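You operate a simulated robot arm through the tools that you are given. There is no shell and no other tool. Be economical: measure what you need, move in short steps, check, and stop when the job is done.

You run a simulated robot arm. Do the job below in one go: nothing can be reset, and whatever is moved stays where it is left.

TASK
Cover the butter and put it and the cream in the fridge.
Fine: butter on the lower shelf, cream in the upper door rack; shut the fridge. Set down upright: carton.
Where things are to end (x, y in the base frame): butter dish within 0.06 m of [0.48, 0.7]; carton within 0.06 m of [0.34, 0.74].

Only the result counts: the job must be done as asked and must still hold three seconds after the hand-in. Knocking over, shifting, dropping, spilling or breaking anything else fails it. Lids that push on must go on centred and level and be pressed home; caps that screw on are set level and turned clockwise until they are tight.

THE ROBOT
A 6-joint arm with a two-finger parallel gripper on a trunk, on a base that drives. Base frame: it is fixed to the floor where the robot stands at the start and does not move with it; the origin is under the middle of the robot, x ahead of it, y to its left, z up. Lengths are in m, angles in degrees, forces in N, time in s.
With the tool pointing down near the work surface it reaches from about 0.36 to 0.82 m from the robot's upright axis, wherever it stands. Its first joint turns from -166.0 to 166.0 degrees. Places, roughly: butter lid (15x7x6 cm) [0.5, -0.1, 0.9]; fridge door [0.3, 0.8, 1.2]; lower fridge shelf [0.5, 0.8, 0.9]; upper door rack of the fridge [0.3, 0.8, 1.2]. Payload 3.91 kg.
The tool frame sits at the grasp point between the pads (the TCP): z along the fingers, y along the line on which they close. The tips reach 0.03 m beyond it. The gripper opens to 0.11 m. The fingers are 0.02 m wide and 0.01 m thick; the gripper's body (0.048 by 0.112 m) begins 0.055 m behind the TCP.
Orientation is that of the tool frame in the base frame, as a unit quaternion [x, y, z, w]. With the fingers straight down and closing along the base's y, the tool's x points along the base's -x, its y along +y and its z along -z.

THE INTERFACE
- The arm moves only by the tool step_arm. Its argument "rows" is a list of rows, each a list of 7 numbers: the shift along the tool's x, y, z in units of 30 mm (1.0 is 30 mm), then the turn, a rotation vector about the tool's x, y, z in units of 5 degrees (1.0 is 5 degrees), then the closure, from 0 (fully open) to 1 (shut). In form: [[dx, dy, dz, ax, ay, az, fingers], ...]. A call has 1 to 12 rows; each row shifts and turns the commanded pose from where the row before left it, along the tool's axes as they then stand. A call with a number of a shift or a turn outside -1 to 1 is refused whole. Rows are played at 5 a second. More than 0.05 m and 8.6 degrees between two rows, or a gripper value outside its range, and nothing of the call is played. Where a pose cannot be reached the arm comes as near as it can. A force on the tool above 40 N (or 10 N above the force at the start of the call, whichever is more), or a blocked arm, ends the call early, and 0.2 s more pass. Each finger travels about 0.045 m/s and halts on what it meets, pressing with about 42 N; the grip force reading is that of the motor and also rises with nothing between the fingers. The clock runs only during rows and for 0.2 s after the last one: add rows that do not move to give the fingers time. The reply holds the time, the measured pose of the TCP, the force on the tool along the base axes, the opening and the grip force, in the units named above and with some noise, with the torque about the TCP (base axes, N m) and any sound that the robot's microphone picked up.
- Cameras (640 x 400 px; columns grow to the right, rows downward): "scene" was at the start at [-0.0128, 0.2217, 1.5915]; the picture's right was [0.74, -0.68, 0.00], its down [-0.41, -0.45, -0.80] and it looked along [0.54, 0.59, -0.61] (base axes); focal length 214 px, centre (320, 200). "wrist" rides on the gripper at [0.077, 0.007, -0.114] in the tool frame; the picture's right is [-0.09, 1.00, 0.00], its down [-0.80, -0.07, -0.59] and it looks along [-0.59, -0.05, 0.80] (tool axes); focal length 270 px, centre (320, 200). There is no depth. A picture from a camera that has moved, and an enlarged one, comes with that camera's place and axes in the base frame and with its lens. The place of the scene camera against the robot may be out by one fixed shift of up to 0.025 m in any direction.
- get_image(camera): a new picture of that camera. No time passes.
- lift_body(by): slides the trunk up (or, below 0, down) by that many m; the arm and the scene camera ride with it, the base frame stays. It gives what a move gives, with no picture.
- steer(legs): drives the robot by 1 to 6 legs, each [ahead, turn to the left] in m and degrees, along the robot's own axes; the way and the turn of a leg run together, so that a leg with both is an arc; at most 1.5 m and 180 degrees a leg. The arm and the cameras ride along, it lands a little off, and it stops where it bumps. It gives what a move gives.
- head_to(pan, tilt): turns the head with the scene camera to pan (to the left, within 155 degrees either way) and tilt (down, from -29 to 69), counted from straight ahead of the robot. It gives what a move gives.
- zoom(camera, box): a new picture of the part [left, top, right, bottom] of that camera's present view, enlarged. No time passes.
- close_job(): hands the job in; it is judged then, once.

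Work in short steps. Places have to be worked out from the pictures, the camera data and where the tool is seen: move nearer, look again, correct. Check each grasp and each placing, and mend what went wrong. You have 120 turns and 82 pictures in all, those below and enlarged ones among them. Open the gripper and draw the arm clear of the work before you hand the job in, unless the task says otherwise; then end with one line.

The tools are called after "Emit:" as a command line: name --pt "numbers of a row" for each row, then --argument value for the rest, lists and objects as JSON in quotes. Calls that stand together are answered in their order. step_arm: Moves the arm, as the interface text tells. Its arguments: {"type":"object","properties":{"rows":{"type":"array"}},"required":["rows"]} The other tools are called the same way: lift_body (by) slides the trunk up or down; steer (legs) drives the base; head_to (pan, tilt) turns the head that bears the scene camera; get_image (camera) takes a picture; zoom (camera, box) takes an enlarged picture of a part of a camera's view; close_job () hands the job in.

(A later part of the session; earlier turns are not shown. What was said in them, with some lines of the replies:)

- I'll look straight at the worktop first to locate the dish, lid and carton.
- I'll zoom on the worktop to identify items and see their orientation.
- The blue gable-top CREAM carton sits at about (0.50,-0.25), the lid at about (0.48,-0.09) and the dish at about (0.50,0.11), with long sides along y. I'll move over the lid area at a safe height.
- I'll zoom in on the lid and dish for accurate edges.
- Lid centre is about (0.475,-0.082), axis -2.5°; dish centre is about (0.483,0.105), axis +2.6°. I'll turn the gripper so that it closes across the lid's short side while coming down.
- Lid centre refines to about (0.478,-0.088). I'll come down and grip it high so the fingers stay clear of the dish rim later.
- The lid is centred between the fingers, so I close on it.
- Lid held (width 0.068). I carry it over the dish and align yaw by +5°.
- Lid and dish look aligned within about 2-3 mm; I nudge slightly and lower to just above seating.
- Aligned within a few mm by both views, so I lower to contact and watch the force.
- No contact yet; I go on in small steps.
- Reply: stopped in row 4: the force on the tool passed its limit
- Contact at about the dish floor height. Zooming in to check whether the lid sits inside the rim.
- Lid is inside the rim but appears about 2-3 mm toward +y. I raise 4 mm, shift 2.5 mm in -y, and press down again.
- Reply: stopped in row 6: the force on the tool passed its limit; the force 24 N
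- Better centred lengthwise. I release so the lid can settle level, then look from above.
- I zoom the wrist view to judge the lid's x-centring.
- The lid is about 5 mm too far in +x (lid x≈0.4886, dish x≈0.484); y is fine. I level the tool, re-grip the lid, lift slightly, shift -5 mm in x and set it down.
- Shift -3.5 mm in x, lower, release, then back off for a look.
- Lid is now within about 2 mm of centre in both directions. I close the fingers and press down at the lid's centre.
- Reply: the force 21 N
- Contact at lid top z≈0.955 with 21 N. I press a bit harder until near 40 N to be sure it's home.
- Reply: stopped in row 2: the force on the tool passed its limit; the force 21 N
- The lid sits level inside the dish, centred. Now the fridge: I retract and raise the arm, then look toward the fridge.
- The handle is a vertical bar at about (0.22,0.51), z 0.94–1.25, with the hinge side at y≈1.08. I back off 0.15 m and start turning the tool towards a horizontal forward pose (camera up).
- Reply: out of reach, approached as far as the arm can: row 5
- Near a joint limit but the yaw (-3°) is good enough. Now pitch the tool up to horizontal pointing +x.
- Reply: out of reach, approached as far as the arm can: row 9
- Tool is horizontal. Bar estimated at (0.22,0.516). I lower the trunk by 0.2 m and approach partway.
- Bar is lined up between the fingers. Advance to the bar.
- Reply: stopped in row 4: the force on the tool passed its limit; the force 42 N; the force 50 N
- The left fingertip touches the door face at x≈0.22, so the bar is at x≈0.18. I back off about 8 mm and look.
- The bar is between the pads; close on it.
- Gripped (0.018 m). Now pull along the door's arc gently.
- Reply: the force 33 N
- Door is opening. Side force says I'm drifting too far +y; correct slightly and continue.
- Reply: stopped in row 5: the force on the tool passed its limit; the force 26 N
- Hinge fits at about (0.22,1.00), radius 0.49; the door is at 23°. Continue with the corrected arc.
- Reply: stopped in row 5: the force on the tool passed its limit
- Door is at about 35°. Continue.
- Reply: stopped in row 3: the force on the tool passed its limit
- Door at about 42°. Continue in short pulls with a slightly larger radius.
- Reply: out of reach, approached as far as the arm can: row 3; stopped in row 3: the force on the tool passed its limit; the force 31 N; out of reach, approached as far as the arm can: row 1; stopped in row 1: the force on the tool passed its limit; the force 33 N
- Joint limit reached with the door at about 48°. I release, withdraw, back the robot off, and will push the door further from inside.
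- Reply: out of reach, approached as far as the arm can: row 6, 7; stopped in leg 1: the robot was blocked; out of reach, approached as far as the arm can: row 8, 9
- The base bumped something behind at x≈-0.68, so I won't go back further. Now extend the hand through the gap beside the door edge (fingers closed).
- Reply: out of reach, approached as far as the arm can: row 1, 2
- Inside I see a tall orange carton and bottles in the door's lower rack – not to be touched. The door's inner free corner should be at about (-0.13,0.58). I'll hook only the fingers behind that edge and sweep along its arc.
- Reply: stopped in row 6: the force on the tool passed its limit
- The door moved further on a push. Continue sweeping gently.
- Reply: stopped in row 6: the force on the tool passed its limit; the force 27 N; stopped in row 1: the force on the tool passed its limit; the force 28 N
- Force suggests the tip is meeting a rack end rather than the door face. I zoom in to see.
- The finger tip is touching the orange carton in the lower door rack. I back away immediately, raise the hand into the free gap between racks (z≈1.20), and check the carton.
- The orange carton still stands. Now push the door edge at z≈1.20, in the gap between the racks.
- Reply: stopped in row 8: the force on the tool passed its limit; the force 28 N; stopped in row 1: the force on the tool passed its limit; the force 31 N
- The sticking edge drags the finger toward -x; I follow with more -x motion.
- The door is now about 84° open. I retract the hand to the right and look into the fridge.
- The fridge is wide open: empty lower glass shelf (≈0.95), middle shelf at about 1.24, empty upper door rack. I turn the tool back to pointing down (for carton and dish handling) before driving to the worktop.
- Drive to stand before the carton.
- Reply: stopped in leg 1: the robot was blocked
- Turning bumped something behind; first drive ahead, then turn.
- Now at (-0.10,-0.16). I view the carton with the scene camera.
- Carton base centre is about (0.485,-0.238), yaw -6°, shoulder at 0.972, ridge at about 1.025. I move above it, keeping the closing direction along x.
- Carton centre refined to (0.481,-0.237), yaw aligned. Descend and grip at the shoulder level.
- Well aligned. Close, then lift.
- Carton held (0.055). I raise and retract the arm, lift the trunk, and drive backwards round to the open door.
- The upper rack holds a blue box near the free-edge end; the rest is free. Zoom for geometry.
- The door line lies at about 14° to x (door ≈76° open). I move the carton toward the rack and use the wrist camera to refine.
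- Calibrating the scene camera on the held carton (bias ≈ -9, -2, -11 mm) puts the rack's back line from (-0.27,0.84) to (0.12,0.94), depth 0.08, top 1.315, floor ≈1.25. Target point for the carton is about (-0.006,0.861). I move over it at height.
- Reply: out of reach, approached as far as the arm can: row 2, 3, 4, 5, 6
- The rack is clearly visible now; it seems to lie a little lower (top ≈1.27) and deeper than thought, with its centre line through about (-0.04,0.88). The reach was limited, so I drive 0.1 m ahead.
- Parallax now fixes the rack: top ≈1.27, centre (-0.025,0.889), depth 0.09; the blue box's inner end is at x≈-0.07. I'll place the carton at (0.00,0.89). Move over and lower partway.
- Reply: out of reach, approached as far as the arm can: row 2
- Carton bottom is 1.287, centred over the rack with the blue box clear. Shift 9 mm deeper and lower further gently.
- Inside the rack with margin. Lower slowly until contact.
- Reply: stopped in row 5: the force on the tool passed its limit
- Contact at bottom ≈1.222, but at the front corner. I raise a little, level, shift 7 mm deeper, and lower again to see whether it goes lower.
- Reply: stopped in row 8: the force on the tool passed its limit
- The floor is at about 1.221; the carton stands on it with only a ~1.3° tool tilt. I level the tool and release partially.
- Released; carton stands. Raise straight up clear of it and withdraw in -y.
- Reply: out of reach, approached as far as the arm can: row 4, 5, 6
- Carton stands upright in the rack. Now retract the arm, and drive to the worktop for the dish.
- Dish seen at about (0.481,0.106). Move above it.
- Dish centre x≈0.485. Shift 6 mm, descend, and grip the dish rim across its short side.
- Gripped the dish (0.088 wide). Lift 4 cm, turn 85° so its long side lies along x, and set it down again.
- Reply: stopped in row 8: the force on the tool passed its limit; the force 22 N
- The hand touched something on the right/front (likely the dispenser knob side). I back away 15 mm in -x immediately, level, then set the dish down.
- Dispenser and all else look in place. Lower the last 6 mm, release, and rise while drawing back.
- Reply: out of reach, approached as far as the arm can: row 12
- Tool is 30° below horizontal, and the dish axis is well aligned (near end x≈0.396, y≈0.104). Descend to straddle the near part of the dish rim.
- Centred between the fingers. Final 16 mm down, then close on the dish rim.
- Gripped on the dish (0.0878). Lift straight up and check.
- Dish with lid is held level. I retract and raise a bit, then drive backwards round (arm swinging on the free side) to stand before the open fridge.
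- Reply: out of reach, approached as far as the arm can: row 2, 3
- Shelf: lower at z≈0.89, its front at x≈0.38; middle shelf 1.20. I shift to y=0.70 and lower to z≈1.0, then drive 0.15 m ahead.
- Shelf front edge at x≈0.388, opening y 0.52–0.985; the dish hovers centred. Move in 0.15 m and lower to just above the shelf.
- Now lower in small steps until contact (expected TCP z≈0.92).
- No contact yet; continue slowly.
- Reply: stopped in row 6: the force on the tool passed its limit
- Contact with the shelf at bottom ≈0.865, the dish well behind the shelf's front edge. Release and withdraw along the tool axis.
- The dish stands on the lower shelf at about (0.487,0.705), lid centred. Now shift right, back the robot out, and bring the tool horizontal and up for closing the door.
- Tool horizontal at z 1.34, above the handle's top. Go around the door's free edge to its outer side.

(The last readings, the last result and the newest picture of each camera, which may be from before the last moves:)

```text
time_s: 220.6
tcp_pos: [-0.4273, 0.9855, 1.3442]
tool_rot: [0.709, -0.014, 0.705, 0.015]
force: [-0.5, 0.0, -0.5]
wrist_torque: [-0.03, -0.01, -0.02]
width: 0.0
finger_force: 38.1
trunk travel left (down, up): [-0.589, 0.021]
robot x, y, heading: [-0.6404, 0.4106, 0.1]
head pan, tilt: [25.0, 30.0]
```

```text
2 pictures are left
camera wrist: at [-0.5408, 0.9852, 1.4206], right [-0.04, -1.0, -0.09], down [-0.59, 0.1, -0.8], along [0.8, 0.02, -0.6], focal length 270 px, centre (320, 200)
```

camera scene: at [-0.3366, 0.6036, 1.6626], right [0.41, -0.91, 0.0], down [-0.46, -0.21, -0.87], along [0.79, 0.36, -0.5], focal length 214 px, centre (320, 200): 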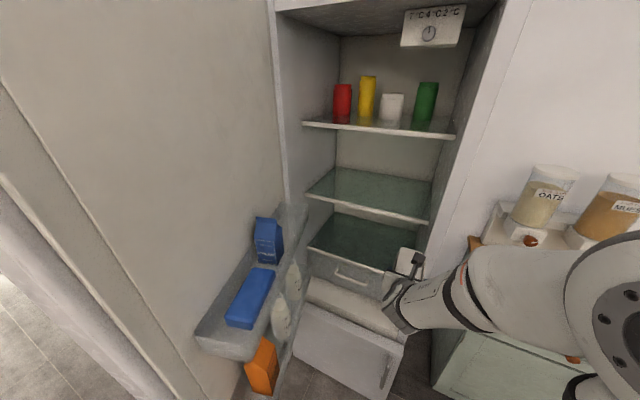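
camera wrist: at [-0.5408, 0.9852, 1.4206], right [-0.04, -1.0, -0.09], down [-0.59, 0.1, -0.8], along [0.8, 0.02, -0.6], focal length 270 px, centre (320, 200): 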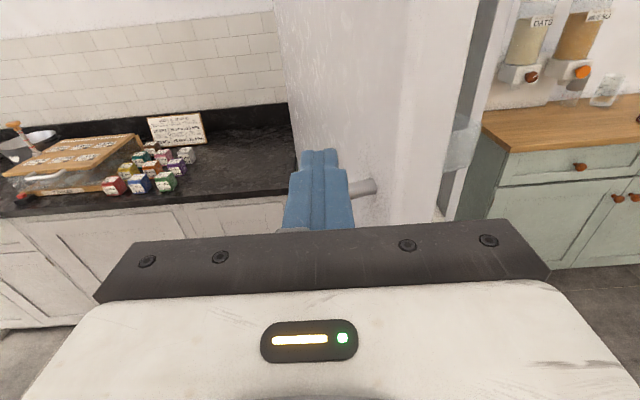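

The hand is on the door's outer side. Move forward past the edge, then sweep toward -y to swing the door shut.

Emit:
step_arm --pt "0 0 1 0 0 0 1" --pt "0 0 1 0 0 0 1" --pt "0 0 1 0 0 0 1" --pt "0 0 1 0 0 0 1" --pt "0 0 1 0 0 0 1" --pt "0 0.7 0.1 0 0 0 1" --pt "0 0.7 0.1 0 0 0 1" --pt "0 0.6 0.2 0 0 0 1" --pt "0 0.6 0.2 0 0 0 1" --pt "0 0.6 0.2 0 0 0 1" --pt "0 0.6 0.2 0 0 0 1" --pt "0 0 0 0 0 0 1"

Emit:
step_arm --pt "0 0.6 0.25 0 0 0 1" --pt "0 0.6 0.25 0 0 0 1" --pt "0 0.6 0.25 0 0 0 1" --pt "0 0.6 0.3 0 0 0 1" --pt "0 0.6 0.3 0 0 0 1" --pt "0 0.6 0.35 0 0 0 1" --pt "0 0.6 0.35 0 0 0 1" --pt "0 0.6 0.4 0 0 0 1" --pt "0 0 0 0 0 0 1"

```text
time_s: 223.2
tcp_pos: [-0.252, 0.8653, 1.3425]
tool_rot: [0.709, -0.015, 0.705, 0.017]
force: [0.2, 0.5, 0.0]
wrist_torque: [-0.02, 0.0, 0.01]
width: 0.0003
finger_force: 37.9
trunk travel left (down, up): [-0.589, 0.021]
robot x, y, heading: [-0.635, 0.41, 0.1]
head pan, tilt: [25.0, 30.0]
```

```text
time_s: 225.2
tcp_pos: [-0.1844, 0.7176, 1.3447]
tool_rot: [0.709, -0.015, 0.705, 0.016]
force: [-0.4, -0.7, 0.4]
wrist_torque: [0.0, 0.0, 0.0]
width: 0.0
finger_force: 37.8
trunk travel left (down, up): [-0.589, 0.021]
robot x, y, heading: [-0.6365, 0.4089, -0.3]
head pan, tilt: [25.0, 30.0]
```

Moving freely along the arc (the door coasts ahead). Continue.

Emit:
step_arm --pt "0 0.6 0.4 0 0 0 1" --pt "0 0.6 0.45 0 0 0 1" --pt "0 0.6 0.5 0 0 0 1" --pt "0 0.5 0.55 0 0 0 1" --pt "0 0.5 0.6 0 0 0 1" --pt "0 0.45 0.6 0 0 0 1" --pt "0 0.4 0.6 0 0 0 1" --pt "0 0.4 0.6 0 0 0 1" --pt "0 0.3 0.6 0 0 0 1" --pt "0 0.3 0.6 0 0 0 1" --pt "0 0 0 0 0 0 1"

Emit:
get_image --camera "scene"

```text
time_s: 227.6
tcp_pos: [-0.0262, 0.5712, 1.3423]
tool_rot: [0.709, -0.015, 0.705, 0.016]
force: [0.8, 0.5, -0.4]
wrist_torque: [0.0, -0.02, 0.04]
width: 0.0
finger_force: 38.3
trunk travel left (down, up): [-0.589, 0.021]
robot x, y, heading: [-0.6396, 0.4121, 0.1]
head pan, tilt: [25.0, 30.0]
```

```text
1 pictures are left
camera scene: at [-0.6281, 0.6019, 1.6627], right [0.42, -0.91, 0.0], down [-0.45, -0.21, -0.87], along [0.79, 0.36, -0.5], focal length 214 px, centre (320, 200)
```

scene: 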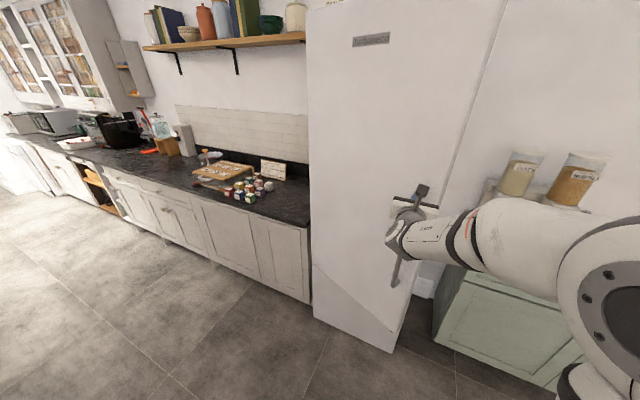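

The door is nearly closed. Keep pushing forward in +x along the arc until it seats.

Emit:
step_arm --pt "0 0.25 0.6 0 0 0 1" --pt "0 0.2 0.6 0 0 0 1" --pt "0 0.2 0.6 0 0 0 1" --pt "0 0.15 0.6 0 0 0 1" --pt "0 0.1 0.6 0 0 0 1" --pt "0 0.05 0.6 0 0 0 1" --pt "0 0 0.6 0 0 0 1" --pt "0 0 0.5 0 0 0 1" --pt "0 0 0.5 0 0 0 1" --pt "0 0 0 0 0 0 1"

Emit:
step_arm --pt "0 0 0.4 0 0 0 1" --pt "0 0 0.4 0 0 0 1" --pt "0 0 0.4 0 0 0 1" --pt "0 0 0.4 0 0 0 1" --pt "0 0 0.4 0 0 0 1" --pt "0 0 0 0 0 0 1"

```text
time_s: 229.8
tcp_pos: [0.1287, 0.5359, 1.3422]
tool_rot: [0.709, -0.015, 0.705, 0.016]
force: [-0.1, 0.4, 0.4]
wrist_torque: [-0.03, 0.0, -0.04]
width: 0.0
finger_force: 37.5
trunk travel left (down, up): [-0.589, 0.021]
robot x, y, heading: [-0.638, 0.4076, -0.2]
head pan, tilt: [25.0, 30.0]
```

```text
time_s: 231.2
tcp_pos: [0.1888, 0.533, 1.3427]
tool_rot: [0.709, -0.014, 0.705, 0.015]
force: [-0.5, -0.2, 0.0]
wrist_torque: [0.01, -0.02, 0.0]
width: 0.0
finger_force: 38.0
trunk travel left (down, up): [-0.589, 0.021]
robot x, y, heading: [-0.6406, 0.4109, 0.0]
head pan, tilt: [25.0, 30.0]
```

Tip is at x≈0.219, right at the closed face position. Press on until I feel firm resistance.

Emit:
step_arm --pt "0 0 0.15 0 0 0 1" --pt "0 0 0.15 0 0 0 1" --pt "0 0 0.15 0 0 0 1" --pt "0 0 0.15 0 0 0 1" --pt "0 0 0.15 0 0 0 1" --pt "0 0 0.15 0 0 0 1" --pt "0 0 0 0 0 0 1"

```text
time_s: 231.8
tcp_pos: [0.1915, 0.5338, 1.3416]
tool_rot: [0.71, -0.015, 0.704, 0.016]
force: [-30.0, -3.2, -1.8]
wrist_torque: [-0.1, -0.22, 0.03]
width: 0.0
finger_force: 37.9
trunk travel left (down, up): [-0.589, 0.021]
robot x, y, heading: [-0.6401, 0.4082, -0.1]
head pan, tilt: [25.0, 30.0]
stopped in row 3: the force on the tool passed its limit (the readings are from after the stop); the commanded pose is now the measured one
```

Firm resistance at tip x≈0.221 – the same as the closed face at the start. Withdraw, open the gripper, and take the last look.

Emit:
step_arm --pt "0 0 -0.5 0 0 0 1" --pt "0 0 -1 0 0 0 0" --pt "0 0 -1 0 0 0 0" --pt "0 0 -1 0 0 0 0" --pt "0 0 -1 0 0 0 0" --pt "0 0 -1 0 0 0 0" --pt "0 0.5 -1 0 0 0 0" --pt "0 0.5 -1 0 0 0 0" --pt "0 0 0 0 0 0 0"

Emit:
get_image --camera "scene"

```text
time_s: 233.8
tcp_pos: [-0.0292, 0.5127, 1.3409]
tool_rot: [0.712, -0.014, 0.702, 0.015]
force: [0.5, 0.5, 0.0]
wrist_torque: [0.0, 0.0, 0.0]
width: 0.1101
finger_force: 0.1
trunk travel left (down, up): [-0.589, 0.021]
robot x, y, heading: [-0.6375, 0.4105, -0.1]
head pan, tilt: [25.0, 30.0]
```

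```text
0 pictures are left
camera scene: at [-0.6274, 0.6019, 1.6626], right [0.42, -0.91, 0.0], down [-0.45, -0.21, -0.87], along [0.79, 0.36, -0.5], focal length 214 px, centre (320, 200)
```

scene: 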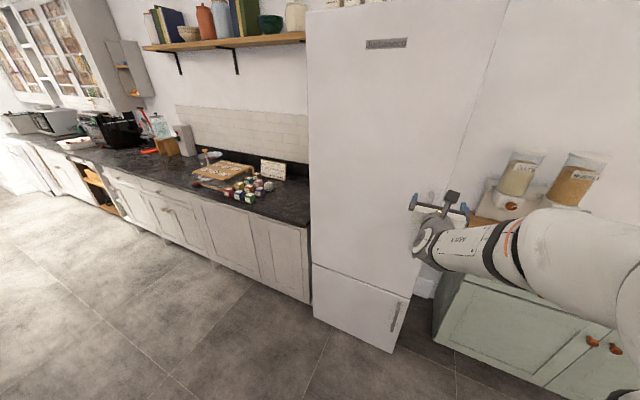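

The fridge door is flush with the freezer door, the gripper is open and the arm is clear of the work, so I hand the job in.

Emit:
close_job

```text
The job is handed in.
```

The butter is covered and on the lower fridge shelf, the cream stands upright in the upper door rack, the fridge is shut, and the job is handed in; I couldn't see inside again after closing the door.
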